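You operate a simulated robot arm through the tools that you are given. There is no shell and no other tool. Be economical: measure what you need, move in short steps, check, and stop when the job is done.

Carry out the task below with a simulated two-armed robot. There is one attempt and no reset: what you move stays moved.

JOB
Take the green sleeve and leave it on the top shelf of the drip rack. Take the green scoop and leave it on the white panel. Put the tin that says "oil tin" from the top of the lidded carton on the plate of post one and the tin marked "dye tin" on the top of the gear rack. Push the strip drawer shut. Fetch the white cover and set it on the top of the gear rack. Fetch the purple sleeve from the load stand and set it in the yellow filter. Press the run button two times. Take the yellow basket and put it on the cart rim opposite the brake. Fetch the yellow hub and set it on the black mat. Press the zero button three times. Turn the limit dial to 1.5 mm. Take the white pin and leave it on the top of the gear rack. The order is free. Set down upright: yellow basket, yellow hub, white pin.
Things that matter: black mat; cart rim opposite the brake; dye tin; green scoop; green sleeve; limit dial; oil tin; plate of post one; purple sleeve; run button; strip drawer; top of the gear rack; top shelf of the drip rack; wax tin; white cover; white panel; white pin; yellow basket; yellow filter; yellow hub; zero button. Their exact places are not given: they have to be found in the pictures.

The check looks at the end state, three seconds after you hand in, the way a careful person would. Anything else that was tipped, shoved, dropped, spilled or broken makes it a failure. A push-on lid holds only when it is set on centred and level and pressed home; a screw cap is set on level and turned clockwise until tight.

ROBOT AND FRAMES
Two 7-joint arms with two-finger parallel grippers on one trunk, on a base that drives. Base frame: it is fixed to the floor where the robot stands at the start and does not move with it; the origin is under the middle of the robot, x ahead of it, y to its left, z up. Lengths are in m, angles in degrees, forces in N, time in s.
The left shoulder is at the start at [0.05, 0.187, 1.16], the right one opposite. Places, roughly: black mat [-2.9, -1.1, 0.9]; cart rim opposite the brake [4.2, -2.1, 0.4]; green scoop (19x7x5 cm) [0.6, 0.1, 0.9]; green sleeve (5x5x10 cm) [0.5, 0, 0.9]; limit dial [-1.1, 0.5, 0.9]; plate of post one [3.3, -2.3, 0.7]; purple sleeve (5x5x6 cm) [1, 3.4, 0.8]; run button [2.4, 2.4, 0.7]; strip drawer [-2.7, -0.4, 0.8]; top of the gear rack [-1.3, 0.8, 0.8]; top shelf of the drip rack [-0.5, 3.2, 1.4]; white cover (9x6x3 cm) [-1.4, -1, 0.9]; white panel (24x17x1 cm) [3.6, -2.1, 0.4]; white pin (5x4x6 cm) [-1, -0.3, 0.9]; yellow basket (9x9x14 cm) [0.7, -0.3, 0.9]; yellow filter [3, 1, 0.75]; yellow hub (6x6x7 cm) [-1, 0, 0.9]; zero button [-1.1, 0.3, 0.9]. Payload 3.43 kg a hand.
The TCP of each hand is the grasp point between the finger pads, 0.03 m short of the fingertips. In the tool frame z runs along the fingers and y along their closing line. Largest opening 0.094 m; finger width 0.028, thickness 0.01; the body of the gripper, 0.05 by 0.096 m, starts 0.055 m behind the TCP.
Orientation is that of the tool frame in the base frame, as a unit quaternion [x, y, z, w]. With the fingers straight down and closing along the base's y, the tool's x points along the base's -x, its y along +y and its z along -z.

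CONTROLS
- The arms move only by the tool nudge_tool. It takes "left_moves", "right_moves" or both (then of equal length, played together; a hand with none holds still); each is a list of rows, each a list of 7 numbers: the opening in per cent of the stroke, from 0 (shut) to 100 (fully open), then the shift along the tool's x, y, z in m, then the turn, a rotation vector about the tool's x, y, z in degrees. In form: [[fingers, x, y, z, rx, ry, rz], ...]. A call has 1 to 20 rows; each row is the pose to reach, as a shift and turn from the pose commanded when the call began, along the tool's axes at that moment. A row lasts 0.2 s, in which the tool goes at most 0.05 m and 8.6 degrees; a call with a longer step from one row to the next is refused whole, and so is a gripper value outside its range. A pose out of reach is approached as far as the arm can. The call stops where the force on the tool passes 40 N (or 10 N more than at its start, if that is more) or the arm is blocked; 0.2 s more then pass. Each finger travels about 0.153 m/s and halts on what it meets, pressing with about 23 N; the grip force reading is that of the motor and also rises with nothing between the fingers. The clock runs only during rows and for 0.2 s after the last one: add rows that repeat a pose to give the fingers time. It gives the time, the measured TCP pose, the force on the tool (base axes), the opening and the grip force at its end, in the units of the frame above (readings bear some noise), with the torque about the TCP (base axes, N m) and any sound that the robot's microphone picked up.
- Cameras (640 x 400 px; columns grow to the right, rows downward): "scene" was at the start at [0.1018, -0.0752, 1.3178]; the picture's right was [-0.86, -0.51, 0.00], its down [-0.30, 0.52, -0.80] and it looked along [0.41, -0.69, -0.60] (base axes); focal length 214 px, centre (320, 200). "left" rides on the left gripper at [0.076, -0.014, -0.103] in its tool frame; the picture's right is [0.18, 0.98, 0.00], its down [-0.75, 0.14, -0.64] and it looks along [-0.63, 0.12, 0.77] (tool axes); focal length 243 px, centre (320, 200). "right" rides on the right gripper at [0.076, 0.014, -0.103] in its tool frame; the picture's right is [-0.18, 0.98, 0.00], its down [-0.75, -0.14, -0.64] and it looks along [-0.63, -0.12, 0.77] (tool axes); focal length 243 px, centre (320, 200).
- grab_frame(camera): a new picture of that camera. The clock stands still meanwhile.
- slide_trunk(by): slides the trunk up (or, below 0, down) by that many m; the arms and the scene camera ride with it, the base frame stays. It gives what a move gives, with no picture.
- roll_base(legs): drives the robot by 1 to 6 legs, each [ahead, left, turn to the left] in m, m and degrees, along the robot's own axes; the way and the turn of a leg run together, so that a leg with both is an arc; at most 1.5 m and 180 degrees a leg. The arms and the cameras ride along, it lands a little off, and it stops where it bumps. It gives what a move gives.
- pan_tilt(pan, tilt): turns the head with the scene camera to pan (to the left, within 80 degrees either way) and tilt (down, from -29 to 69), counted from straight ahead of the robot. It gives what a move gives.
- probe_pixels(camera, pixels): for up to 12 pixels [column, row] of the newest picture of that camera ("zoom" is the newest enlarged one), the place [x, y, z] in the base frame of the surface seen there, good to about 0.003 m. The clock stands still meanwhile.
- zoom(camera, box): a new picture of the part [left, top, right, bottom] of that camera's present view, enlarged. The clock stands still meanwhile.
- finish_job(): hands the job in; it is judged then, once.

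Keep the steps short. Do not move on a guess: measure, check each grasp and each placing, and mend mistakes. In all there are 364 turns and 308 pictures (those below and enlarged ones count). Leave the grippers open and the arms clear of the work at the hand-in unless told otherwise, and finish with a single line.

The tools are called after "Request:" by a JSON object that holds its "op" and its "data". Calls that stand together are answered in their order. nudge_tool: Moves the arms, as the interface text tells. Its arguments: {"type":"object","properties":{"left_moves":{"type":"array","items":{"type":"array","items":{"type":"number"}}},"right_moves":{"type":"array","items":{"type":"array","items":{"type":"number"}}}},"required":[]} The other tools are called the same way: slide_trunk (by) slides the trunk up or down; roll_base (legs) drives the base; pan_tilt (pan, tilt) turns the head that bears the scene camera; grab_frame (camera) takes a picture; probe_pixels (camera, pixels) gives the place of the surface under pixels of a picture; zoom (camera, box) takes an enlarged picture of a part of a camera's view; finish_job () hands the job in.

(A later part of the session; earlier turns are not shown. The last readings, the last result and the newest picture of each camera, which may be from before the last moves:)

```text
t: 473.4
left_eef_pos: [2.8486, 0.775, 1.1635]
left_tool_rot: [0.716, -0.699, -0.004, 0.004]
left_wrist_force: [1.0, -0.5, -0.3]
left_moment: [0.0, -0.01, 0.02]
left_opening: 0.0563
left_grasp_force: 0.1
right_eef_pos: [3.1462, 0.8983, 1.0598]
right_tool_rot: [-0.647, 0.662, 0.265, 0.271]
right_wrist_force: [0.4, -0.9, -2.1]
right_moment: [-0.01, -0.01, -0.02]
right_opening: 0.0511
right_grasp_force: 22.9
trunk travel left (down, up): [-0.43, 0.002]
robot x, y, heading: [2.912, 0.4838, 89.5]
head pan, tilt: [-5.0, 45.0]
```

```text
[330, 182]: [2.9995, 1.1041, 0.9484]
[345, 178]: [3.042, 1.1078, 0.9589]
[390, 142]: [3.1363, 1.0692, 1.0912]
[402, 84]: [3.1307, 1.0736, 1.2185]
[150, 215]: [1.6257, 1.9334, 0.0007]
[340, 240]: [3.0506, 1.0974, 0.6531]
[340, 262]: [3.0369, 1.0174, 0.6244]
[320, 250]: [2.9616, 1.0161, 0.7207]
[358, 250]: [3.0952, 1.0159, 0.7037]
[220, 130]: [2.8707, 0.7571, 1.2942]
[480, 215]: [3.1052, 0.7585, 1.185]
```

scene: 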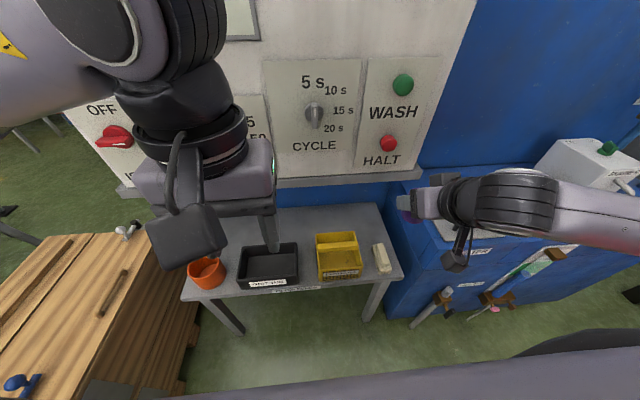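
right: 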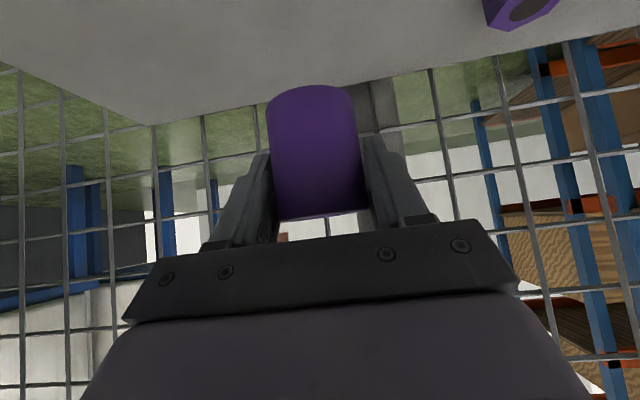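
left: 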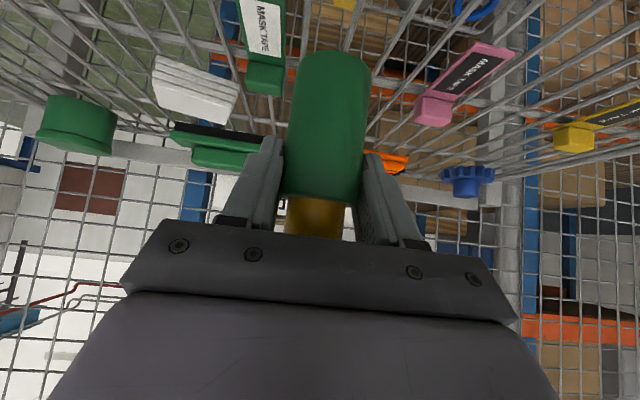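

Request:
{"op": "slide_trunk", "data": {"by": -0.2}}

Request:
{"op": "nudge_tool", "data": {"right_moves": [[0, -0.003, 0.025, 0.02, 0, 0, 0], [0, -0.006, 0.05, 0.04, 0, 0, 0], [0, -0.01, 0.075, 0.06, 0, 0, 0], [0, -0.014, 0.1, 0.08, 0, 0, 0], [0, -0.0184, 0.118, 0.1032, 0, 0, 0]]}}

Request:
{"op": "grab_frame", "data": {"camera": "right"}}

Request:
{"op": "pan_tilt", "data": {"pan": -10, "tilt": 50}}

Request:
{"op": "zoom", "data": {"camera": "scene", "box": [260, 120, 460, 260]}}

```text
t: 475.6
left_eef_pos: [2.8478, 0.7745, 0.9646]
left_tool_rot: [0.715, -0.699, -0.004, 0.004]
left_wrist_force: [-1.1, 0.3, -0.1]
left_moment: [0.0, -0.01, 0.01]
left_opening: 0.0563
left_grasp_force: 0.1
right_eef_pos: [3.1462, 0.8983, 0.8603]
right_tool_rot: [-0.646, 0.661, 0.266, 0.273]
right_wrist_force: [0.5, 0.8, -1.7]
right_moment: [0.0, -0.01, -0.01]
right_opening: 0.0514
right_grasp_force: 22.6
trunk travel left (down, up): [-0.23, 0.202]
robot x, y, heading: [2.9112, 0.4868, 89.5]
head pan, tilt: [-5.0, 45.0]
```

```text
t: 476.8
left_eef_pos: [2.8471, 0.7741, 0.9653]
left_tool_rot: [0.716, -0.698, -0.004, 0.004]
left_wrist_force: [0.0, -0.4, 0.3]
left_moment: [0.04, -0.02, 0.01]
left_opening: 0.0565
left_grasp_force: 0.1
right_eef_pos: [3.0311, 0.9868, 0.7981]
right_tool_rot: [-0.646, 0.662, 0.265, 0.272]
right_wrist_force: [-0.3, -0.6, -3.3]
right_moment: [0.03, -0.01, -0.02]
right_opening: 0.0513
right_grasp_force: 23.0
trunk travel left (down, up): [-0.23, 0.202]
robot x, y, heading: [2.9171, 0.4842, 88.9]
head pan, tilt: [-5.0, 45.0]
```

```text
182 pictures are left
```

right: 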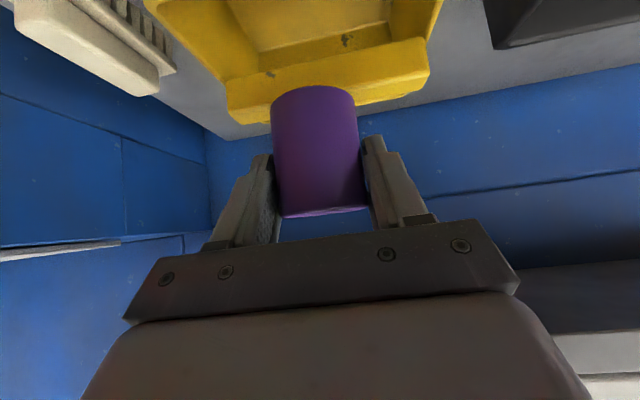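

```text
t: 477.4
left_eef_pos: [2.8466, 0.7741, 0.9652]
left_tool_rot: [0.716, -0.698, -0.004, 0.004]
left_wrist_force: [0.8, -0.4, 0.0]
left_moment: [0.01, -0.01, -0.05]
left_opening: 0.0564
left_grasp_force: 0.0
right_eef_pos: [3.0318, 0.9873, 0.7977]
right_tool_rot: [-0.646, 0.661, 0.266, 0.272]
right_wrist_force: [0.0, 0.1, -2.7]
right_moment: [-0.01, 0.02, -0.03]
right_opening: 0.0516
right_grasp_force: 23.1
trunk travel left (down, up): [-0.23, 0.202]
robot x, y, heading: [2.9169, 0.4861, 89.6]
head pan, tilt: [-10.0, 50.0]
```

```text
2.86 times, centred on (360, 190) of scene
```

zoom: 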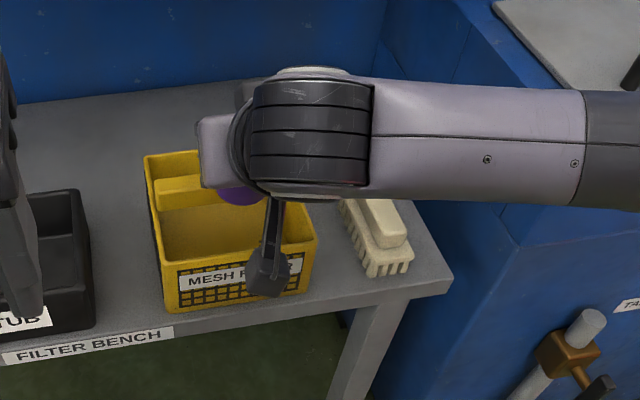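

Request:
{"op": "nudge_tool", "data": {"right_moves": [[0, 0.02, 0, 0.016, 0, 0, 0], [0, 0.0396, 0, 0.0354, 0, 0, 0], [0, 0.0396, 0, 0.0354, 0, 0, 0]]}}

Request:
{"op": "zoom", "data": {"camera": "right", "box": [160, 0, 480, 200]}}

```text
t: 478.2
left_eef_pos: [2.8475, 0.774, 0.9643]
left_tool_rot: [0.715, -0.699, -0.005, 0.004]
left_wrist_force: [0.0, 0.7, 0.1]
left_moment: [0.02, -0.02, 0.01]
left_opening: 0.0565
left_grasp_force: 0.0
right_eef_pos: [3.0318, 0.9837, 0.7462]
right_tool_rot: [-0.647, 0.661, 0.266, 0.272]
right_wrist_force: [-0.1, 0.9, -2.0]
right_moment: [0.0, 0.0, -0.01]
right_opening: 0.051
right_grasp_force: 22.9
trunk travel left (down, up): [-0.23, 0.202]
robot x, y, heading: [2.9128, 0.4826, 89.4]
head pan, tilt: [-10.0, 50.0]
```

```text
2.00 times, centred on (320, 100) of right
```

zoom: 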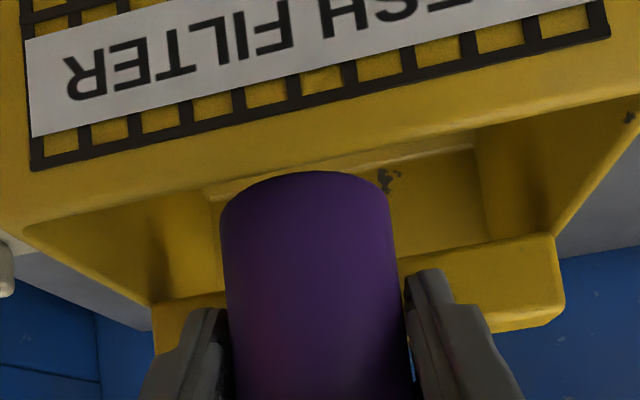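

Sleeve is entering between front wall and bar. Lower further with watch on force.

Request:
{"op": "nudge_tool", "data": {"right_moves": [[0, 0.012, 0, 0.012, 0, 0, 0], [0, 0.024, 0, 0.024, 0, 0, 0], [0, 0.036, 0, 0.036, 0, 0, 0]]}}

Request:
{"op": "zoom", "data": {"camera": "right", "box": [160, 0, 480, 200]}}

```text
t: 479.1
left_eef_pos: [2.8471, 0.7722, 0.9646]
left_tool_rot: [0.716, -0.698, -0.004, 0.003]
left_wrist_force: [-0.5, 0.7, 0.4]
left_moment: [0.02, -0.02, -0.02]
left_opening: 0.0563
left_grasp_force: 0.0
right_eef_pos: [3.0325, 0.9847, 0.6988]
right_tool_rot: [-0.646, 0.66, 0.269, 0.274]
right_wrist_force: [0.6, 2.7, 7.3]
right_moment: [-0.32, -0.39, 0.11]
right_opening: 0.0516
right_grasp_force: 23.4
trunk travel left (down, up): [-0.23, 0.202]
robot x, y, heading: [2.9117, 0.4822, 89.4]
head pan, tilt: [-10.0, 50.0]
```

```text
2.00 times, centred on (320, 100) of right
```

zoom: 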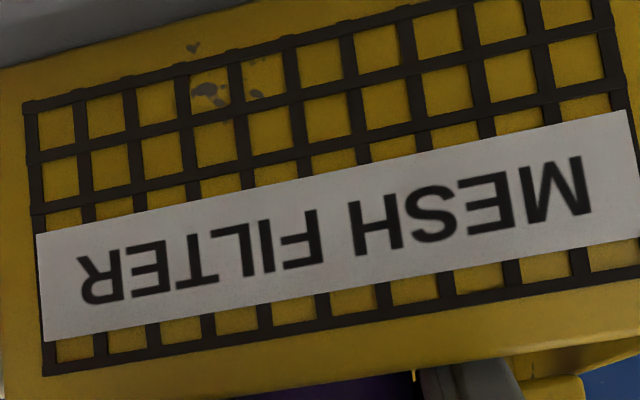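

Finger rests near the wall top; sleeve is well inside. Relieve 2 mm and release.

Request:
{"op": "nudge_tool", "data": {"right_moves": [[0, -0.002, 0, -0.002, 0, 0, 0], [60, -0.002, 0, -0.002, 0, 0, 0], [72, -0.002, 0, -0.002, 0, 0, 0], [72, -0.002, 0, -0.002, 0, 0, 0], [72, -0.025, 0, -0.03, 0, 0, 0], [72, -0.05, 0, -0.06, 0, 0, 0], [72, -0.07, 0, -0.09, 0, 0, 0], [72, -0.08, 0, -0.13, 0, 0, 0]]}}

Request:
{"op": "zoom", "data": {"camera": "scene", "box": [260, 120, 460, 260]}}

```text
t: 480.9
left_eef_pos: [2.8475, 0.7734, 0.9649]
left_tool_rot: [0.716, -0.698, -0.004, 0.004]
left_wrist_force: [0.7, 0.3, -0.8]
left_moment: [0.01, 0.02, 0.01]
left_opening: 0.0563
left_grasp_force: 0.2
right_eef_pos: [3.0308, 0.9466, 0.8466]
right_tool_rot: [-0.647, 0.661, 0.265, 0.272]
right_wrist_force: [-0.2, -0.4, 0.2]
right_moment: [-0.05, -0.02, 0.03]
right_opening: 0.0675
right_grasp_force: 0.0
trunk travel left (down, up): [-0.23, 0.202]
robot x, y, heading: [2.9117, 0.4825, 89.5]
head pan, tilt: [-10.0, 50.0]
```

```text
2.86 times, centred on (360, 190) of scene
```

zoom: 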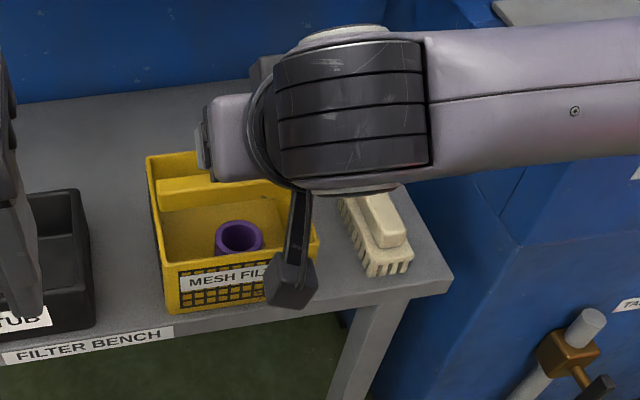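

Purple sleeve stands in the filter. Back off, fold right hand vertical, raise trunk.

Request:
{"op": "roll_base", "data": {"legs": [[-0.3, 0, 0]]}}

Request:
{"op": "nudge_tool", "data": {"right_moves": [[60, 0, 0, -0.02, 0, 8, 0], [60, 0, 0, -0.04, 0, 16, 0], [60, 0, 0, -0.06, 0, 24, 0], [60, 0, 0, -0.08, 0, 32, 0], [60, 0, 0, -0.1, 0, 40, 0], [60, 0, 0, -0.12, 0, 45, 0]]}}

Request:
{"op": "slide_trunk", "data": {"by": 0.2}}

Request:
{"op": "roll_base", "data": {"legs": [[0, -0.77, 0.5], [-1.5, 0, 0], [-0.13, 0, 0], [0, 0, 90], [1.5, 0, 0]]}}

```text
t: 482.9
left_eef_pos: [2.8443, 0.4722, 0.9636]
left_tool_rot: [0.716, -0.698, -0.003, 0.004]
left_wrist_force: [-0.5, 0.1, 0.5]
left_moment: [0.0, -0.02, -0.02]
left_opening: 0.0563
left_grasp_force: 0.0
right_eef_pos: [3.0274, 0.6452, 0.8462]
right_tool_rot: [-0.649, 0.66, 0.266, 0.271]
right_wrist_force: [-0.7, 0.7, -0.6]
right_moment: [-0.02, 0.01, 0.02]
right_opening: 0.0679
right_grasp_force: 0.1
trunk travel left (down, up): [-0.23, 0.202]
robot x, y, heading: [2.9085, 0.1831, 89.5]
head pan, tilt: [-10.0, 50.0]
```

```text
t: 484.3
left_eef_pos: [2.8429, 0.4729, 0.9647]
left_tool_rot: [0.716, -0.698, -0.003, 0.004]
left_wrist_force: [-0.9, -1.1, -0.2]
left_moment: [0.0, -0.02, 0.0]
left_opening: 0.0562
left_grasp_force: 0.1
right_eef_pos: [3.0247, 0.5626, 0.9341]
right_tool_rot: [-0.7, 0.714, -0.003, -0.002]
right_wrist_force: [0.5, 0.2, 0.2]
right_moment: [-0.03, -0.02, 0.0]
right_opening: 0.0565
right_grasp_force: 0.0
trunk travel left (down, up): [-0.23, 0.202]
robot x, y, heading: [2.9089, 0.1855, 89.4]
head pan, tilt: [-10.0, 50.0]
```

```text
t: 486.5
left_eef_pos: [2.8435, 0.4741, 1.1658]
left_tool_rot: [0.716, -0.698, -0.004, 0.003]
left_wrist_force: [-0.1, 0.1, 0.5]
left_moment: [0.01, 0.0, -0.01]
left_opening: 0.0562
left_grasp_force: 0.1
right_eef_pos: [3.0253, 0.5623, 1.1353]
right_tool_rot: [-0.699, 0.715, -0.002, -0.001]
right_wrist_force: [-0.5, -0.2, 0.0]
right_moment: [-0.01, -0.04, 0.01]
right_opening: 0.0563
right_grasp_force: 0.1
trunk travel left (down, up): [-0.43, 0.002]
robot x, y, heading: [2.9114, 0.1838, 89.4]
head pan, tilt: [-10.0, 50.0]
```

```text
t: 509.5
left_eef_pos: [1.9215, -1.5598, 1.1647]
left_tool_rot: [1.0, 0.02, 0.0, 0.006]
left_wrist_force: [-0.5, -0.6, 0.5]
left_moment: [-0.01, 0.0, 0.02]
left_opening: 0.0563
left_grasp_force: 0.1
right_eef_pos: [1.8294, -1.3813, 1.1317]
right_tool_rot: [1.0, -0.004, 0.003, -0.001]
right_wrist_force: [0.2, -0.7, -0.1]
right_moment: [-0.01, 0.0, 0.02]
right_opening: 0.0563
right_grasp_force: 0.0
trunk travel left (down, up): [-0.43, 0.002]
robot x, y, heading: [2.2087, -1.4904, -179.9]
head pan, tilt: [-10.0, 50.0]
```

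Request:
{"op": "roll_base", "data": {"legs": [[1.0, -0.15, 0]]}}

Request:
{"op": "pan_tilt", "data": {"pan": -75, "tilt": 25}}

Request:
{"op": "grab_frame", "data": {"camera": "scene"}}

```text
t: 514.7
left_eef_pos: [0.9177, -1.4125, 1.164]
left_tool_rot: [1.0, 0.018, 0.0, 0.005]
left_wrist_force: [-0.6, 0.1, 0.8]
left_moment: [0.0, -0.03, -0.05]
left_opening: 0.0563
left_grasp_force: 0.1
right_eef_pos: [0.826, -1.235, 1.133]
right_tool_rot: [1.0, -0.005, 0.002, 0.0]
right_wrist_force: [-0.8, 0.2, 0.8]
right_moment: [-0.03, -0.01, 0.03]
right_opening: 0.0566
right_grasp_force: 0.1
trunk travel left (down, up): [-0.43, 0.002]
robot x, y, heading: [1.2071, -1.3422, -179.8]
head pan, tilt: [-10.0, 50.0]
```

```text
t: 516.1
left_eef_pos: [0.918, -1.4132, 1.1639]
left_tool_rot: [1.0, 0.018, 0.0, 0.006]
left_wrist_force: [1.7, -0.7, -0.4]
left_moment: [0.01, -0.01, 0.02]
left_opening: 0.0564
left_grasp_force: 0.0
right_eef_pos: [0.8275, -1.234, 1.1335]
right_tool_rot: [1.0, -0.005, 0.003, 0.001]
right_wrist_force: [0.5, -0.4, -0.6]
right_moment: [0.03, -0.03, 0.02]
right_opening: 0.0565
right_grasp_force: 0.1
trunk travel left (down, up): [-0.43, 0.002]
robot x, y, heading: [1.2086, -1.3415, -180.0]
head pan, tilt: [-75.0, 25.0]
```

```text
177 pictures are left
```

scene: 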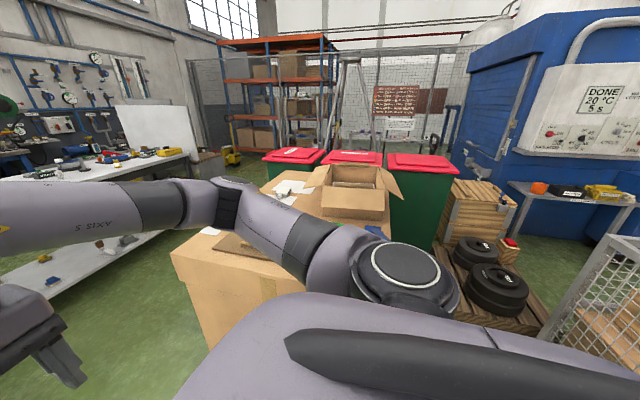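

The green-topped tin is on the carton's far corner. Turn to face the carton from its right side.

Request:
{"op": "roll_base", "data": {"legs": [[0, 0, -90]]}}

Request:
{"op": "pan_tilt", "data": {"pan": 0, "tilt": 40}}

Request:
{"op": "grab_frame", "data": {"camera": "scene"}}

```text
t: 520.4
left_eef_pos: [1.1445, -1.0547, 1.1649]
left_tool_rot: [0.712, -0.702, -0.003, 0.004]
left_wrist_force: [-0.1, 0.0, -1.0]
left_moment: [0.01, -0.02, 0.01]
left_opening: 0.0564
left_grasp_force: 0.2
right_eef_pos: [1.3252, -0.9677, 1.1336]
right_tool_rot: [-0.695, 0.719, -0.001, -0.002]
right_wrist_force: [0.6, 0.3, 1.2]
right_moment: [-0.01, 0.02, -0.02]
right_opening: 0.0567
right_grasp_force: 0.1
trunk travel left (down, up): [-0.43, 0.002]
robot x, y, heading: [1.205, -1.3473, 89.0]
head pan, tilt: [-75.0, 25.0]
```

```text
t: 521.8
left_eef_pos: [1.1438, -1.0549, 1.1649]
left_tool_rot: [0.713, -0.702, -0.004, 0.003]
left_wrist_force: [-0.8, -0.7, 0.8]
left_moment: [0.01, -0.03, -0.01]
left_opening: 0.0566
left_grasp_force: 0.0
right_eef_pos: [1.326, -0.9671, 1.1331]
right_tool_rot: [-0.696, 0.718, -0.001, -0.002]
right_wrist_force: [-0.5, 0.4, 0.1]
right_moment: [0.01, 0.01, 0.0]
right_opening: 0.0562
right_grasp_force: 0.1
trunk travel left (down, up): [-0.43, 0.002]
robot x, y, heading: [1.2071, -1.3471, 88.8]
head pan, tilt: [0.0, 40.0]
```

```text
176 pictures are left
```

scene: 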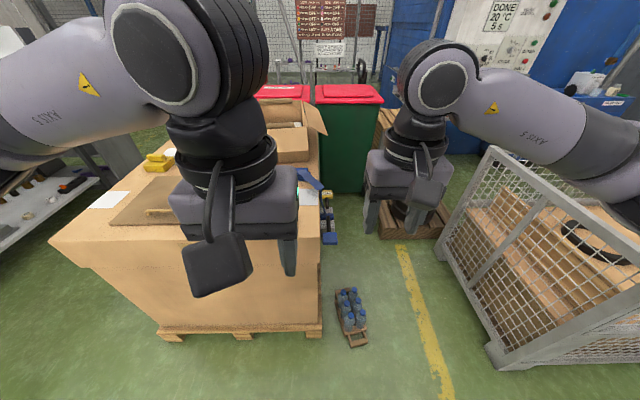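

Request:
{"op": "roll_base", "data": {"legs": [[0, 0.25, 1], [0.15, 0, 0]]}}

Request:
{"op": "nudge_tool", "data": {"left_moves": [[60, 0, 0.04, 0, 0, 0, 0], [60, 0, 0.08, 0, 0, 0, 0], [60, 0, 0.12, 0, 0, 0, 0], [60, 0, 0.15, 0, 0, 0, 0]]}}

Request:
{"op": "grab_frame", "data": {"camera": "scene"}}

```text
t: 524.6
left_eef_pos: [0.8898, -0.9026, 1.1633]
left_tool_rot: [0.719, -0.695, -0.004, 0.004]
left_wrist_force: [-0.1, 0.3, -0.2]
left_moment: [-0.03, 0.02, 0.0]
left_opening: 0.0566
left_grasp_force: 0.0
right_eef_pos: [1.0694, -0.8094, 1.1325]
right_tool_rot: [-0.703, 0.711, -0.002, -0.002]
right_wrist_force: [0.4, 0.4, -0.4]
right_moment: [-0.02, -0.02, 0.02]
right_opening: 0.0566
right_grasp_force: 0.1
trunk travel left (down, up): [-0.43, 0.002]
robot x, y, heading: [0.9551, -1.1892, 89.9]
head pan, tilt: [0.0, 40.0]
```

```text
t: 525.6
left_eef_pos: [0.7409, -0.9058, 1.1652]
left_tool_rot: [0.719, -0.695, -0.004, 0.003]
left_wrist_force: [-1.0, 0.0, -0.3]
left_moment: [0.04, 0.01, -0.01]
left_opening: 0.0565
left_grasp_force: 0.0
right_eef_pos: [1.0694, -0.8113, 1.1331]
right_tool_rot: [-0.703, 0.711, -0.001, -0.002]
right_wrist_force: [-0.3, -0.5, -0.6]
right_moment: [0.01, -0.03, -0.03]
right_opening: 0.0564
right_grasp_force: 0.1
trunk travel left (down, up): [-0.43, 0.002]
robot x, y, heading: [0.9595, -1.1917, 90.2]
head pan, tilt: [0.0, 40.0]
```

```text
175 pictures are left
```

scene: 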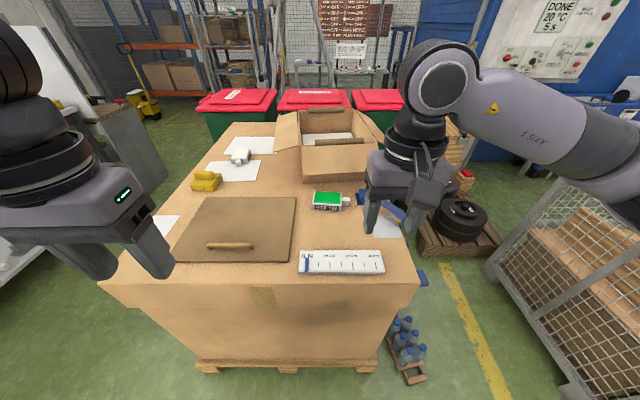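

Request:
{"op": "zoom", "data": {"camera": "scene", "box": [280, 160, 400, 240]}}

Request:
{"op": "probe_pixels", "data": {"camera": "scene", "pixels": [[314, 192], [341, 194], [313, 207], [341, 209], [327, 199], [346, 202], [327, 208], [340, 262], [300, 255], [380, 225], [280, 280], [240, 225]]}}

```text
5.00 times, centred on (340, 200) of scene
```

zoom: 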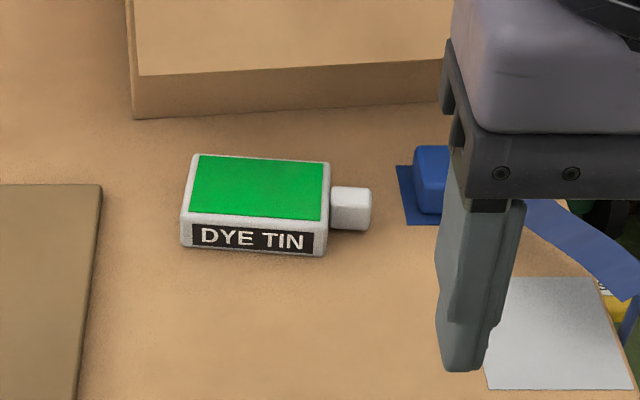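

```text
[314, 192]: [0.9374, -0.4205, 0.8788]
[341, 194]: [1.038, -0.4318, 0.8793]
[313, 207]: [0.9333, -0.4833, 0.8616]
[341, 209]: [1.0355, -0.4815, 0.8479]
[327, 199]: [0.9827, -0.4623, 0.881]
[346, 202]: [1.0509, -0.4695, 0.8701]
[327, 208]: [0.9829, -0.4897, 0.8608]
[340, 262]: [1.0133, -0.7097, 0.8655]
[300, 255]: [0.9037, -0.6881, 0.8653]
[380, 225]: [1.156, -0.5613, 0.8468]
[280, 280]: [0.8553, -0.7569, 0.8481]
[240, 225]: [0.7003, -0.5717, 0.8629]
```

It is the DYE TIN (centre 0.984, −0.452, top 0.881). Position base turned 25° left, rotate right hand to close along y.

Request:
{"op": "nudge_tool", "data": {"right_moves": [[90, 0, 0, 0, 0, 0, 8.5], [90, 0, 0, 0, 0, 0, 17], [90, 0, 0, 0, 0, 0, 25.5], [90, 0, 0, 0, 0, 0, 34], [90, 0, 0, 0, 0, 0, 42.5], [90, 0, 0, 0, 0, 0, 51], [90, 0, 0, 0, 0, 0, 59.5], [90, 0, 0, 0, 0, 0, 68], [90, 0, 0, 0, 0, 0, 76.5], [90, 0, 0, 0, 0, 0, 85], [90, 0, 0, 0, 0, 0, 93], [90, 0, 0, 0, 0, 0, 101], [90, 0, 0, 0, 0, 0, 109], [90, 0, 0, 0, 0, 0, 115]]}}

Request:
{"op": "roll_base", "data": {"legs": [[0, 0.12, 0], [0, 0, 25], [0.08, -0.04, 0]]}}

```text
t: 528.6
left_eef_pos: [0.7428, -0.9054, 1.165]
left_tool_rot: [0.719, -0.695, -0.002, 0.003]
left_wrist_force: [0.2, -0.6, 0.9]
left_moment: [0.01, -0.03, -0.01]
left_opening: 0.0564
left_grasp_force: 0.1
right_eef_pos: [1.0684, -0.8115, 1.1342]
right_tool_rot: [0.223, 0.975, -0.003, 0.0]
right_wrist_force: [0.2, -0.4, -0.4]
right_moment: [0.0, 0.02, 0.0]
right_opening: 0.0848
right_grasp_force: 0.1
trunk travel left (down, up): [-0.43, 0.002]
robot x, y, heading: [0.9562, -1.1905, 90.0]
head pan, tilt: [0.0, 40.0]
```

```text
t: 531.8
left_eef_pos: [0.5261, -0.9337, 1.1644]
left_tool_rot: [0.851, -0.525, -0.002, 0.005]
left_wrist_force: [-0.2, -0.1, 0.5]
left_moment: [-0.03, -0.01, 0.0]
left_opening: 0.0564
left_grasp_force: 0.0
right_eef_pos: [0.7831, -0.71, 1.1345]
right_tool_rot: [0.01, 1.0, -0.002, 0.001]
right_wrist_force: [-0.2, 1.5, 0.9]
right_moment: [-0.08, -0.01, -0.01]
right_opening: 0.0843
right_grasp_force: 0.2
trunk travel left (down, up): [-0.43, 0.002]
robot x, y, heading: [0.8398, -1.1035, 114.4]
head pan, tilt: [0.0, 40.0]
```

Request:
{"op": "nudge_tool", "data": {"right_moves": [[100, -0.025, 0.033, 0.01, 0, 0, 0], [100, -0.05, 0.065, 0.02, 0, 0, 0], [100, -0.075, 0.097, 0.03, 0, 0, 0], [100, -0.1, 0.13, 0.04, 0, 0, 0], [100, -0.125, 0.163, 0.06, 0, 0, 0], [100, -0.15, 0.195, 0.08, 0, 0, 0], [100, -0.175, 0.227, 0.1, 0, 0, 0], [100, -0.2, 0.258, 0.12, 0, 0, 0], [100, -0.2, 0.258, 0.16, 0, 0, 0]]}}

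Request:
{"op": "grab_frame", "data": {"camera": "right"}}

```text
t: 533.8
left_eef_pos: [0.5249, -0.934, 1.1635]
left_tool_rot: [0.851, -0.525, -0.003, 0.004]
left_wrist_force: [-0.4, -0.1, -0.4]
left_moment: [0.02, -0.05, 0.01]
left_opening: 0.0563
left_grasp_force: 0.1
right_eef_pos: [0.9887, -0.457, 0.9738]
right_tool_rot: [0.008, 1.0, -0.002, 0.001]
right_wrist_force: [0.0, 0.8, 0.3]
right_moment: [-0.01, 0.0, 0.03]
right_opening: 0.0939
right_grasp_force: 0.1
trunk travel left (down, up): [-0.43, 0.002]
robot x, y, heading: [0.8412, -1.1054, 114.5]
head pan, tilt: [0.0, 40.0]
```

```text
173 pictures are left
```

right: 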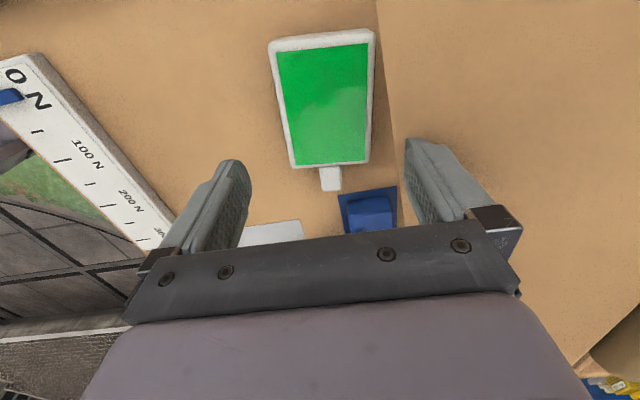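

Request:
{"op": "probe_pixels", "data": {"camera": "right", "pixels": [[275, 47], [371, 40], [366, 158], [294, 162], [328, 105], [372, 195], [380, 120]]}}

```text
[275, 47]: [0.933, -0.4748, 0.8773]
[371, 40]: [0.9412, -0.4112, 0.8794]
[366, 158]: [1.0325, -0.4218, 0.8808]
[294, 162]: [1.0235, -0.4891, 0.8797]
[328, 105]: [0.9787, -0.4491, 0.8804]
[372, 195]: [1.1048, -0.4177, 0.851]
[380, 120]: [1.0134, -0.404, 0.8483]
```

Request:
{"op": "zoom", "data": {"camera": "right", "box": [340, 0, 440, 160]}}

Request:
{"op": "probe_pixels", "data": {"camera": "right", "pixels": [[384, 60], [388, 90], [391, 120], [395, 120], [386, 120], [392, 60]]}}

```text
2.50 times, centred on (390, 80) of right
```

zoom: 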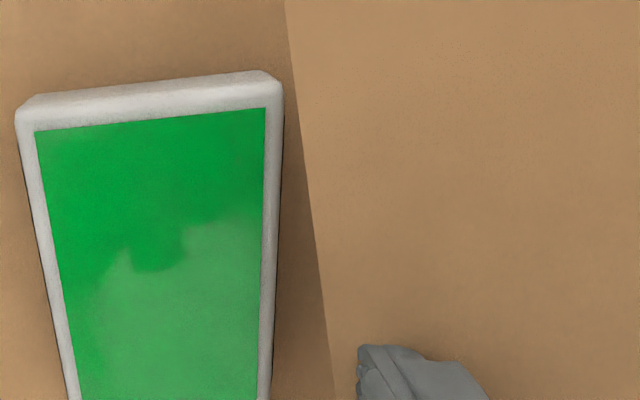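

```text
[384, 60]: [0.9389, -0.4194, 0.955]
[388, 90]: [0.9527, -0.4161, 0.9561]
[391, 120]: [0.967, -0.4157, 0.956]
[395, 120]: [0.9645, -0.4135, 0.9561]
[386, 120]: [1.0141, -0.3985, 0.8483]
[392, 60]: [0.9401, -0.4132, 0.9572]
```

A carton flap overhangs the tin's far side. I'll take the cap and drag the tin clear first. Raise hand straight and probe the cap.

Request:
{"op": "nudge_tool", "data": {"right_moves": [[100, 0, -0.01, -0.02, 0, 0, 0], [60, 0.0, -0.015, -0.06, 0, 0, 0]]}}

Request:
{"op": "grab_frame", "data": {"camera": "right"}}

```text
t: 534.4
left_eef_pos: [0.5264, -0.9341, 1.1648]
left_tool_rot: [0.851, -0.525, -0.002, 0.004]
left_wrist_force: [0.1, 0.0, -0.5]
left_moment: [-0.01, 0.01, -0.01]
left_opening: 0.0563
left_grasp_force: 0.1
right_eef_pos: [0.9869, -0.4756, 1.0327]
right_tool_rot: [0.009, 1.0, -0.002, 0.001]
right_wrist_force: [0.6, 0.0, 0.9]
right_moment: [0.01, -0.02, -0.01]
right_opening: 0.0569
right_grasp_force: 0.0
trunk travel left (down, up): [-0.43, 0.002]
robot x, y, heading: [0.8422, -1.1068, 114.5]
head pan, tilt: [0.0, 40.0]
```

```text
171 pictures are left
```

right: 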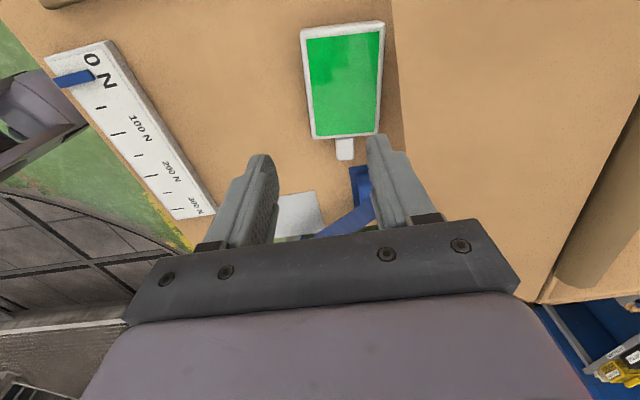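

Request:
{"op": "probe_pixels", "data": {"camera": "right", "pixels": [[345, 150], [337, 150], [354, 150], [345, 140], [345, 158], [400, 100], [405, 140], [395, 40], [340, 90], [410, 60]]}}

```text
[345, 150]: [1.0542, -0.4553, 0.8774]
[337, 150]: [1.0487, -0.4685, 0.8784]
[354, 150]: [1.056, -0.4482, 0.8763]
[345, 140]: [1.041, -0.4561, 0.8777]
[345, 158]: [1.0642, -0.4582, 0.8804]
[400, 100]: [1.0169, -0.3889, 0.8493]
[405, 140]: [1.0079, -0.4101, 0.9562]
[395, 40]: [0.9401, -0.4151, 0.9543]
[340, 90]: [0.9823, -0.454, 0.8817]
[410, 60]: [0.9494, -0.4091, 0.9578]
```

Request:
{"op": "nudge_tool", "data": {"right_moves": [[60, -0.035, 0.003, 0, 0, 0, 3], [60, -0.065, 0.0106, 0.02, 0, 0, 6], [60, -0.065, 0.0106, 0.06, 0, 0, 6], [60, -0.065, 0.0106, 0.1, 0, 0, 6], [60, -0.065, 0.0106, 0.13, 0, 0, 6], [60, -0.065, 0.0106, 0.146, 0, 0, 6]]}}

Request:
{"op": "grab_frame", "data": {"camera": "right"}}

```text
t: 535.8
left_eef_pos: [0.525, -0.9355, 1.1649]
left_tool_rot: [0.85, -0.526, -0.003, 0.004]
left_wrist_force: [-0.4, -0.2, -0.3]
left_moment: [-0.03, 0.0, 0.0]
left_opening: 0.0566
left_grasp_force: 0.0
right_eef_pos: [1.0529, -0.4633, 0.8853]
right_tool_rot: [0.061, 0.998, -0.002, 0.002]
right_wrist_force: [-0.5, 0.1, 1.0]
right_moment: [-0.01, -0.03, -0.03]
right_opening: 0.0564
right_grasp_force: 0.1
trunk travel left (down, up): [-0.43, 0.002]
robot x, y, heading: [0.8413, -1.1004, 114.6]
head pan, tilt: [0.0, 40.0]
```

```text
170 pictures are left
```

right: 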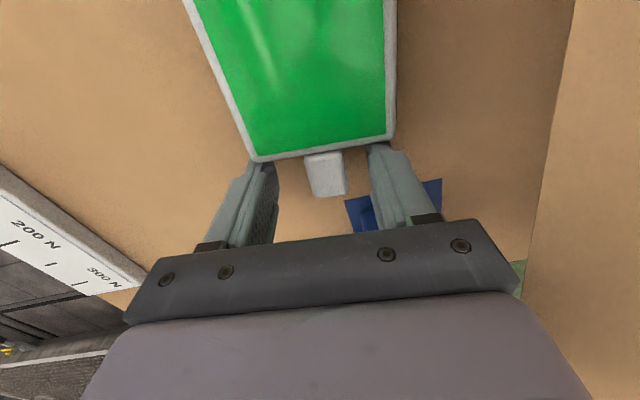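

Close on the cap and drag 6 cm toward −y.

Request:
{"op": "nudge_tool", "data": {"right_moves": [[30, 0, 0, 0, 0, 0, 0], [0, 0, 0, 0, 0, 0, 0], [0, 0, 0, 0, 0, 0, 0], [0, 0, -0.01, 0, 0, 0, 0], [0, 0, -0.02, 0, 0, 0, 0], [0, 0, -0.03, 0, 0, 0, 0], [0, 0, -0.04, 0, 0, 0, 0], [0, 0, -0.05, 0, 0, 0, 0], [0, 0, -0.06, 0, 0, 0, 0]]}}

Request:
{"op": "zoom", "data": {"camera": "scene", "box": [280, 140, 480, 290]}}

```text
t: 537.8
left_eef_pos: [0.5254, -0.9356, 1.1651]
left_tool_rot: [0.851, -0.526, -0.003, 0.004]
left_wrist_force: [0.5, -0.5, -0.7]
left_moment: [0.0, 0.02, 0.0]
left_opening: 0.0564
left_grasp_force: 0.0
right_eef_pos: [1.0464, -0.5234, 0.8876]
right_tool_rot: [0.062, 0.998, -0.003, 0.001]
right_wrist_force: [1.0, 0.5, -0.6]
right_moment: [0.17, 0.13, -0.08]
right_opening: 0.0218
right_grasp_force: 23.2
trunk travel left (down, up): [-0.43, 0.002]
robot x, y, heading: [0.844, -1.1033, 114.7]
head pan, tilt: [0.0, 40.0]
```

```text
2.67 times, centred on (380, 215) of scene
```

zoom: 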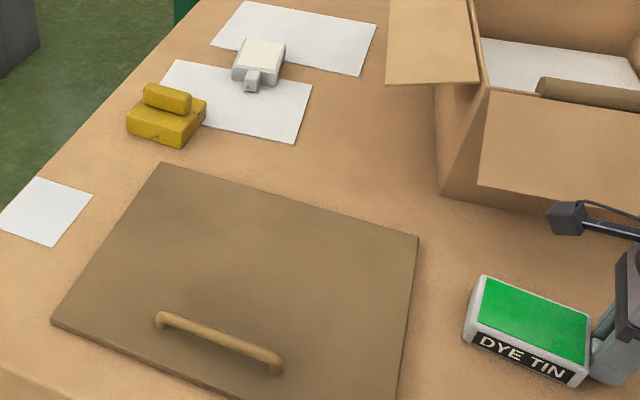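

Request:
{"op": "nudge_tool", "data": {"right_moves": [[50, 0, 0, 0, 0, 0, 0], [50, 0, 0, 0, 0, 0, 0], [60, 0, -0.01, -0.04, 0, 0, 0], [100, 0.03, -0.01, -0.08, 0, 0, 0], [100, 0.06, -0.005, -0.09, 0, 0, 0]]}}

Request:
{"op": "grab_frame", "data": {"camera": "right"}}

```text
t: 539.0
left_eef_pos: [0.5252, -0.934, 1.1635]
left_tool_rot: [0.851, -0.525, -0.003, 0.004]
left_wrist_force: [0.4, 0.5, 0.5]
left_moment: [-0.01, 0.02, -0.01]
left_opening: 0.0562
left_grasp_force: 0.1
right_eef_pos: [0.9849, -0.5215, 0.9762]
right_tool_rot: [0.062, 0.998, -0.001, 0.001]
right_wrist_force: [-0.3, -1.4, -0.8]
right_moment: [0.01, 0.01, -0.04]
right_opening: 0.0941
right_grasp_force: 0.1
trunk travel left (down, up): [-0.43, 0.002]
robot x, y, heading: [0.8377, -1.1022, 114.3]
head pan, tilt: [0.0, 40.0]
```

```text
168 pictures are left
```

right: 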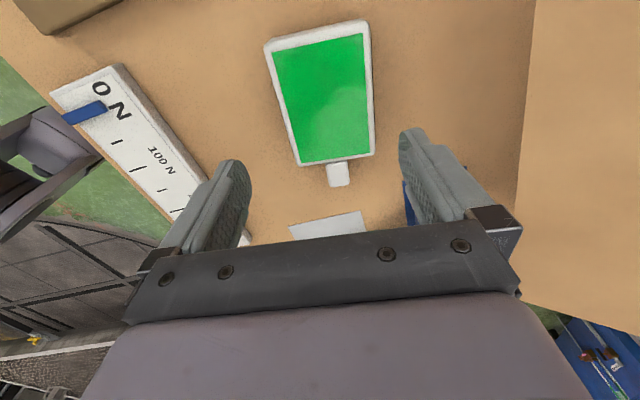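

Request:
{"op": "probe_pixels", "data": {"camera": "right", "pixels": [[270, 48], [366, 30], [371, 150], [300, 160], [328, 100]]}}

```text
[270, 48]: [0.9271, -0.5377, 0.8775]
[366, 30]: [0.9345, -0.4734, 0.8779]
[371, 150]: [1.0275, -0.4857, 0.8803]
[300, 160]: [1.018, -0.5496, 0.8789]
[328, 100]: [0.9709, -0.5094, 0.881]
```

Request:
{"op": "nudge_tool", "data": {"right_moves": [[100, 0.0092, 0.0089, 0.03, 0, 0, 0], [100, 0.0092, 0.0089, 0.06, 0, 0, 0], [100, 0.0092, 0.0089, 0.089, 0, 0, 0], [40, 0.0092, 0.0089, 0.089, 0, 0, 0], [0, 0.0092, 0.0089, 0.089, 0, 0, 0], [0, 0.0092, 0.0089, 0.089, 0, 0, 0]]}}

Request:
{"op": "nudge_tool", "data": {"right_moves": [[0, 0, -0.01, -0.03, 0, 0, 0], [0, 0, -0.03, -0.07, 0, 0, 0], [0, 0, -0.06, -0.11, 0, 0, 0], [0, 0.02, -0.09, -0.14, 0, 0, 0], [0, 0.04, -0.12, -0.17, 0, 0, 0], [0, 0.06, -0.15, -0.18, 0, 0, 0]]}}

Request:
{"op": "grab_frame", "data": {"camera": "right"}}

```text
t: 540.4
left_eef_pos: [0.5256, -0.9359, 1.1641]
left_tool_rot: [0.851, -0.526, -0.003, 0.005]
left_wrist_force: [-0.2, 0.2, 0.0]
left_moment: [-0.04, -0.02, 0.02]
left_opening: 0.0566
left_grasp_force: 0.1
right_eef_pos: [0.9776, -0.5103, 0.8889]
right_tool_rot: [0.061, 0.998, -0.003, 0.002]
right_wrist_force: [-0.8, -2.3, -0.2]
right_moment: [-0.31, -0.18, -0.16]
right_opening: 0.0757
right_grasp_force: 22.7
trunk travel left (down, up): [-0.43, 0.002]
robot x, y, heading: [0.8426, -1.1052, 114.7]
head pan, tilt: [0.0, 40.0]
```

```text
t: 541.8
left_eef_pos: [0.5249, -0.9343, 1.1643]
left_tool_rot: [0.85, -0.526, -0.002, 0.004]
left_wrist_force: [-0.2, 0.4, -0.3]
left_moment: [-0.01, -0.01, -0.03]
left_opening: 0.0567
left_grasp_force: 0.1
right_eef_pos: [0.9024, -0.6501, 1.0695]
right_tool_rot: [0.062, 0.998, -0.003, 0.002]
right_wrist_force: [0.2, -0.3, -5.8]
right_moment: [0.03, 0.04, 0.04]
right_opening: 0.0759
right_grasp_force: 23.1
trunk travel left (down, up): [-0.43, 0.002]
robot x, y, heading: [0.8404, -1.1033, 114.3]
head pan, tilt: [0.0, 40.0]
```

```text
167 pictures are left
```

right: 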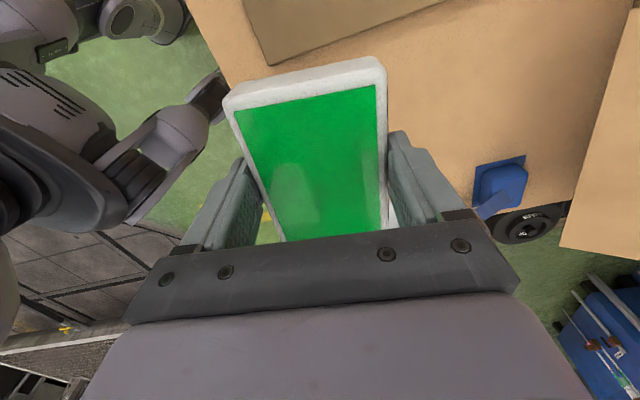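

Dye tin held. Drive to x≈−0.35, facing −x, to look at the cart with the white cover.

Request:
{"op": "roll_base", "data": {"legs": [[-0.15, 0, 0], [0, 0, 65.5], [0, 0.1, 0], [1.15, 0, 0]]}}

Request:
{"op": "pan_tilt", "data": {"pan": 0, "tilt": 35}}

Request:
{"op": "grab_frame", "data": {"camera": "scene"}}

```text
t: 552.2
left_eef_pos: [-0.4713, -1.6383, 1.1646]
left_tool_rot: [0.999, 0.054, 0.0, 0.005]
left_wrist_force: [0.3, 0.9, -0.6]
left_moment: [-0.04, -0.03, -0.02]
left_opening: 0.0563
left_grasp_force: 0.1
right_eef_pos: [-0.6074, -1.184, 1.0698]
right_tool_rot: [-0.519, 0.855, -0.002, 0.003]
right_wrist_force: [-0.7, 0.2, -3.8]
right_moment: [-0.01, -0.01, -0.04]
right_opening: 0.0758
right_grasp_force: 23.1
trunk travel left (down, up): [-0.43, 0.002]
robot x, y, heading: [-0.2011, -1.4, -175.7]
head pan, tilt: [0.0, 40.0]
```

```text
t: 552.8
left_eef_pos: [-0.472, -1.6363, 1.1651]
left_tool_rot: [0.999, 0.053, 0.0, 0.005]
left_wrist_force: [0.3, -0.2, 0.3]
left_moment: [0.0, -0.01, 0.02]
left_opening: 0.0562
left_grasp_force: 0.1
right_eef_pos: [-0.607, -1.1836, 1.0703]
right_tool_rot: [-0.518, 0.855, -0.001, 0.003]
right_wrist_force: [-0.1, 1.0, -4.8]
right_moment: [-0.02, 0.03, -0.05]
right_opening: 0.0756
right_grasp_force: 22.9
trunk travel left (down, up): [-0.43, 0.002]
robot x, y, heading: [-0.2037, -1.4008, -175.9]
head pan, tilt: [0.0, 35.0]
```

```text
166 pictures are left
```

scene: 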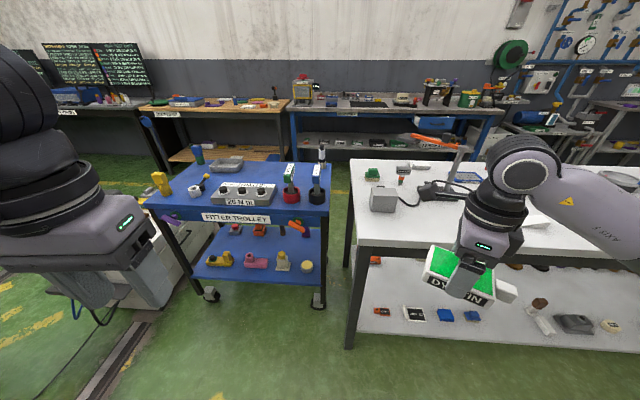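

Request:
{"op": "zoom", "data": {"camera": "scene", "box": [330, 130, 640, 330]}}

Request:
{"op": "probe_pixels", "data": {"camera": "scene", "pixels": [[383, 193], [372, 172], [402, 168], [420, 150], [357, 225], [460, 240], [540, 212], [352, 165], [430, 190], [350, 345]]}}

```text
2.00 times, centred on (485, 230) of scene
```

zoom: 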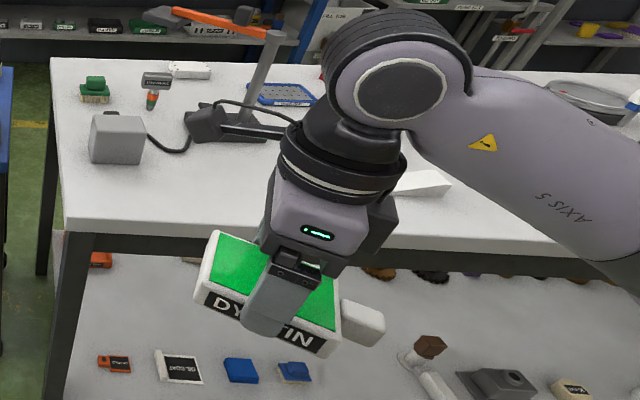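

```text
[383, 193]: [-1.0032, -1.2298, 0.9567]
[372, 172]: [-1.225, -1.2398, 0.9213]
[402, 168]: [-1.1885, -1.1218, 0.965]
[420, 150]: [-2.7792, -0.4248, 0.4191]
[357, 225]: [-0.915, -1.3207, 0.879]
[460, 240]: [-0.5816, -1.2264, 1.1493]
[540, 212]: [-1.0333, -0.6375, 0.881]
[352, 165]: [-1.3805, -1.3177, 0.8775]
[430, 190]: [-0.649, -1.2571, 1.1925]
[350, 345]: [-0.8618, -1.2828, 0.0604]
```

White cover is at the table's back; it needs access from the far side. First take the white pin with the left hand. Drive along the table.

Request:
{"op": "roll_base", "data": {"legs": [[0, 0, -4.1], [0, -1.23, 0], [0.22, 0, 0]]}}

Request:
{"op": "pan_tilt", "data": {"pan": 10, "tilt": 45}}

Request:
{"op": "grab_frame", "data": {"camera": "scene"}}

Request:
{"op": "grab_frame", "data": {"camera": "left"}}

```text
t: 560.7
left_eef_pos: [-0.7016, -0.4078, 1.1648]
left_tool_rot: [1.0, 0.014, 0.0, 0.005]
left_wrist_force: [-0.4, 0.0, -0.1]
left_moment: [0.02, 0.0, -0.02]
left_opening: 0.0565
left_grasp_force: 0.1
right_eef_pos: [-0.802, 0.0534, 1.0695]
right_tool_rot: [-0.485, 0.874, -0.002, 0.003]
right_wrist_force: [-0.5, 0.2, -5.0]
right_moment: [-0.04, -0.02, 0.01]
right_opening: 0.076
right_grasp_force: 23.4
trunk travel left (down, up): [-0.43, 0.002]
robot x, y, heading: [-0.4148, -0.1906, 179.6]
head pan, tilt: [0.0, 35.0]
```

```text
t: 561.4
left_eef_pos: [-0.7012, -0.4087, 1.165]
left_tool_rot: [1.0, 0.015, 0.0, 0.006]
left_wrist_force: [-0.6, 0.8, 0.5]
left_moment: [0.01, 0.0, 0.03]
left_opening: 0.0566
left_grasp_force: 0.0
right_eef_pos: [-0.7997, 0.0541, 1.0694]
right_tool_rot: [-0.486, 0.874, -0.002, 0.003]
right_wrist_force: [0.0, 0.7, -5.0]
right_moment: [-0.04, 0.03, 0.0]
right_opening: 0.0758
right_grasp_force: 22.9
trunk travel left (down, up): [-0.43, 0.002]
robot x, y, heading: [-0.4148, -0.1939, 179.7]
head pan, tilt: [10.0, 45.0]
```

```text
164 pictures are left
```

scene: 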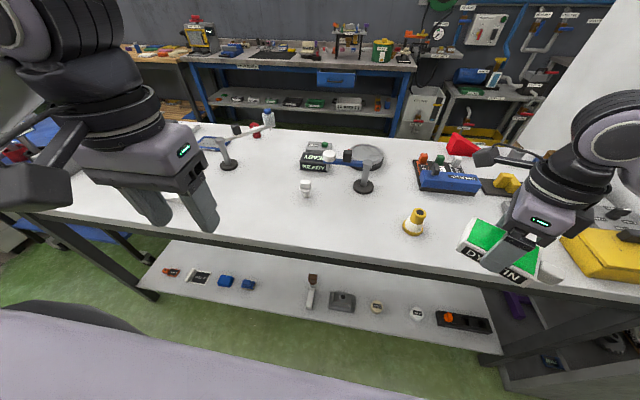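

```text
163 pictures are left
```

left: 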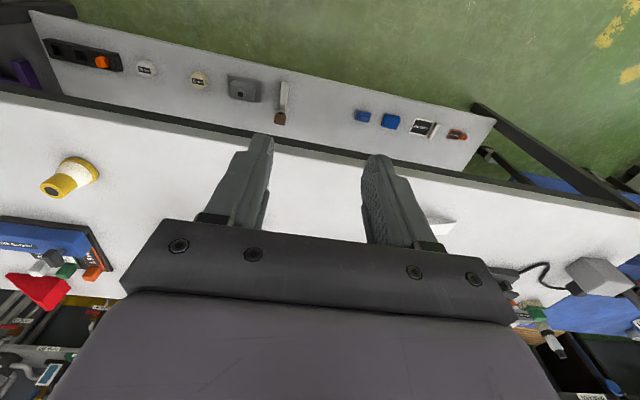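

Request:
{"op": "zoom", "data": {"camera": "scene", "box": [260, 140, 440, 250]}}

Request:
{"op": "probe_pixels", "data": {"camera": "scene", "pixels": [[306, 182], [306, 192], [300, 184], [312, 184], [415, 215], [413, 230], [418, 211], [365, 186], [330, 160], [345, 158], [306, 205], [330, 153]]}}

```text
3.56 times, centred on (350, 195) of scene
```

zoom: 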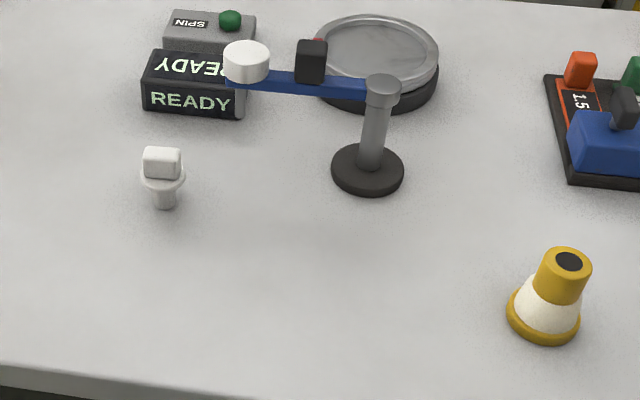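

```text
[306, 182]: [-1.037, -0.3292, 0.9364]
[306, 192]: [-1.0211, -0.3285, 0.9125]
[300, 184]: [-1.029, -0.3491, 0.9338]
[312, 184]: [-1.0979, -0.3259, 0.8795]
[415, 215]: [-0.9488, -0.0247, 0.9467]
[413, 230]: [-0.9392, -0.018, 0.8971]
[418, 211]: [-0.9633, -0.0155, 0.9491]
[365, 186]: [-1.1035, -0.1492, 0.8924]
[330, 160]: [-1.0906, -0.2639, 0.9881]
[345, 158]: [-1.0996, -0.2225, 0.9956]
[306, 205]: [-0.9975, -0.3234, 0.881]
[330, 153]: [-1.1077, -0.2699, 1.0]
```

White pin at (−1.04, −0.329), standing on a stem, head top z 0.94. Advance base slightly, bring left hand above.

Request:
{"op": "roll_base", "data": {"legs": [[0.08, 0, 0]]}}

Request:
{"op": "nudge_tool", "data": {"left_moves": [[75, -0.035, -0.01, 0, 0, 0, 0], [75, -0.075, -0.02, 0, 0, 0, 0], [75, -0.115, -0.03, 0, 0, 0, 0], [75, -0.155, -0.045, 0.01, 0, 0, 0], [75, -0.195, -0.06, 0.03, 0, 0, 0], [75, -0.23, -0.075, 0.05, 0, 0, 0], [75, -0.258, -0.079, 0.07, 0, 0, 0]]}}

Request:
{"op": "grab_frame", "data": {"camera": "left"}}

```text
t: 562.5
left_eef_pos: [-0.7851, -0.4071, 1.1645]
left_tool_rot: [1.0, 0.015, 0.001, 0.005]
left_wrist_force: [-0.1, -0.2, 0.4]
left_moment: [0.0, 0.0, 0.01]
left_opening: 0.0562
left_grasp_force: 0.1
right_eef_pos: [-0.8831, 0.056, 1.0698]
right_tool_rot: [-0.485, 0.875, -0.002, 0.004]
right_wrist_force: [-1.2, -0.1, -5.8]
right_moment: [-0.03, -0.01, -0.02]
right_opening: 0.0758
right_grasp_force: 22.5
trunk travel left (down, up): [-0.43, 0.002]
robot x, y, heading: [-0.4969, -0.1936, 179.8]
head pan, tilt: [10.0, 45.0]
```

```text
t: 564.1
left_eef_pos: [-1.0442, -0.3372, 1.0935]
left_tool_rot: [1.0, 0.013, 0.001, 0.006]
left_wrist_force: [0.0, -1.0, -0.5]
left_moment: [-0.02, -0.03, -0.01]
left_opening: 0.0707
left_grasp_force: 0.1
right_eef_pos: [-0.8824, 0.0541, 1.069]
right_tool_rot: [-0.485, 0.875, -0.001, 0.003]
right_wrist_force: [0.7, 0.0, -5.5]
right_moment: [-0.02, 0.01, 0.0]
right_opening: 0.0757
right_grasp_force: 23.0
trunk travel left (down, up): [-0.43, 0.002]
robot x, y, heading: [-0.495, -0.1923, 179.5]
head pan, tilt: [10.0, 45.0]
```

```text
161 pictures are left
```

left: 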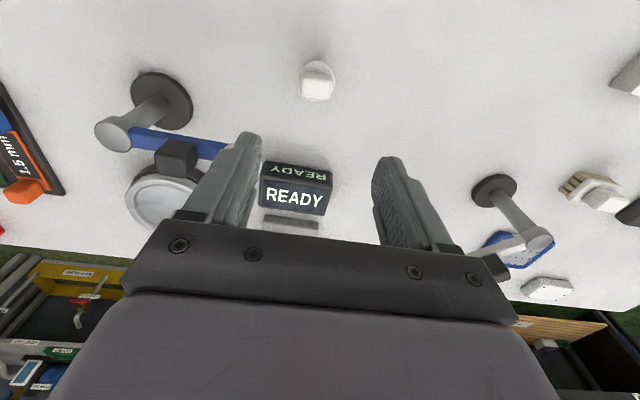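

Request:
{"op": "zoom", "data": {"camera": "left", "box": [260, 40, 380, 120]}}

Request:
{"op": "probe_pixels", "data": {"camera": "left", "pixels": [[318, 80], [303, 82], [333, 82], [318, 95], [318, 66], [180, 160], [215, 150], [240, 145]]}}

```text
5.00 times, centred on (320, 80) of left
```

zoom: 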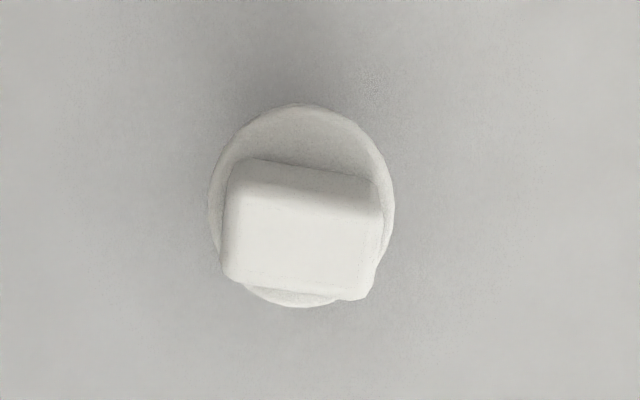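

```text
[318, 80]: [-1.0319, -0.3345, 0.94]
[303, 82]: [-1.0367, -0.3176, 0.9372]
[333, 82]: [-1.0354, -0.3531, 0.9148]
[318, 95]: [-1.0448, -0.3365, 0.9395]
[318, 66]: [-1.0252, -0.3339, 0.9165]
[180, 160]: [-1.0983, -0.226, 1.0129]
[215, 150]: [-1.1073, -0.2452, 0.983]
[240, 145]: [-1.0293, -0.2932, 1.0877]
```

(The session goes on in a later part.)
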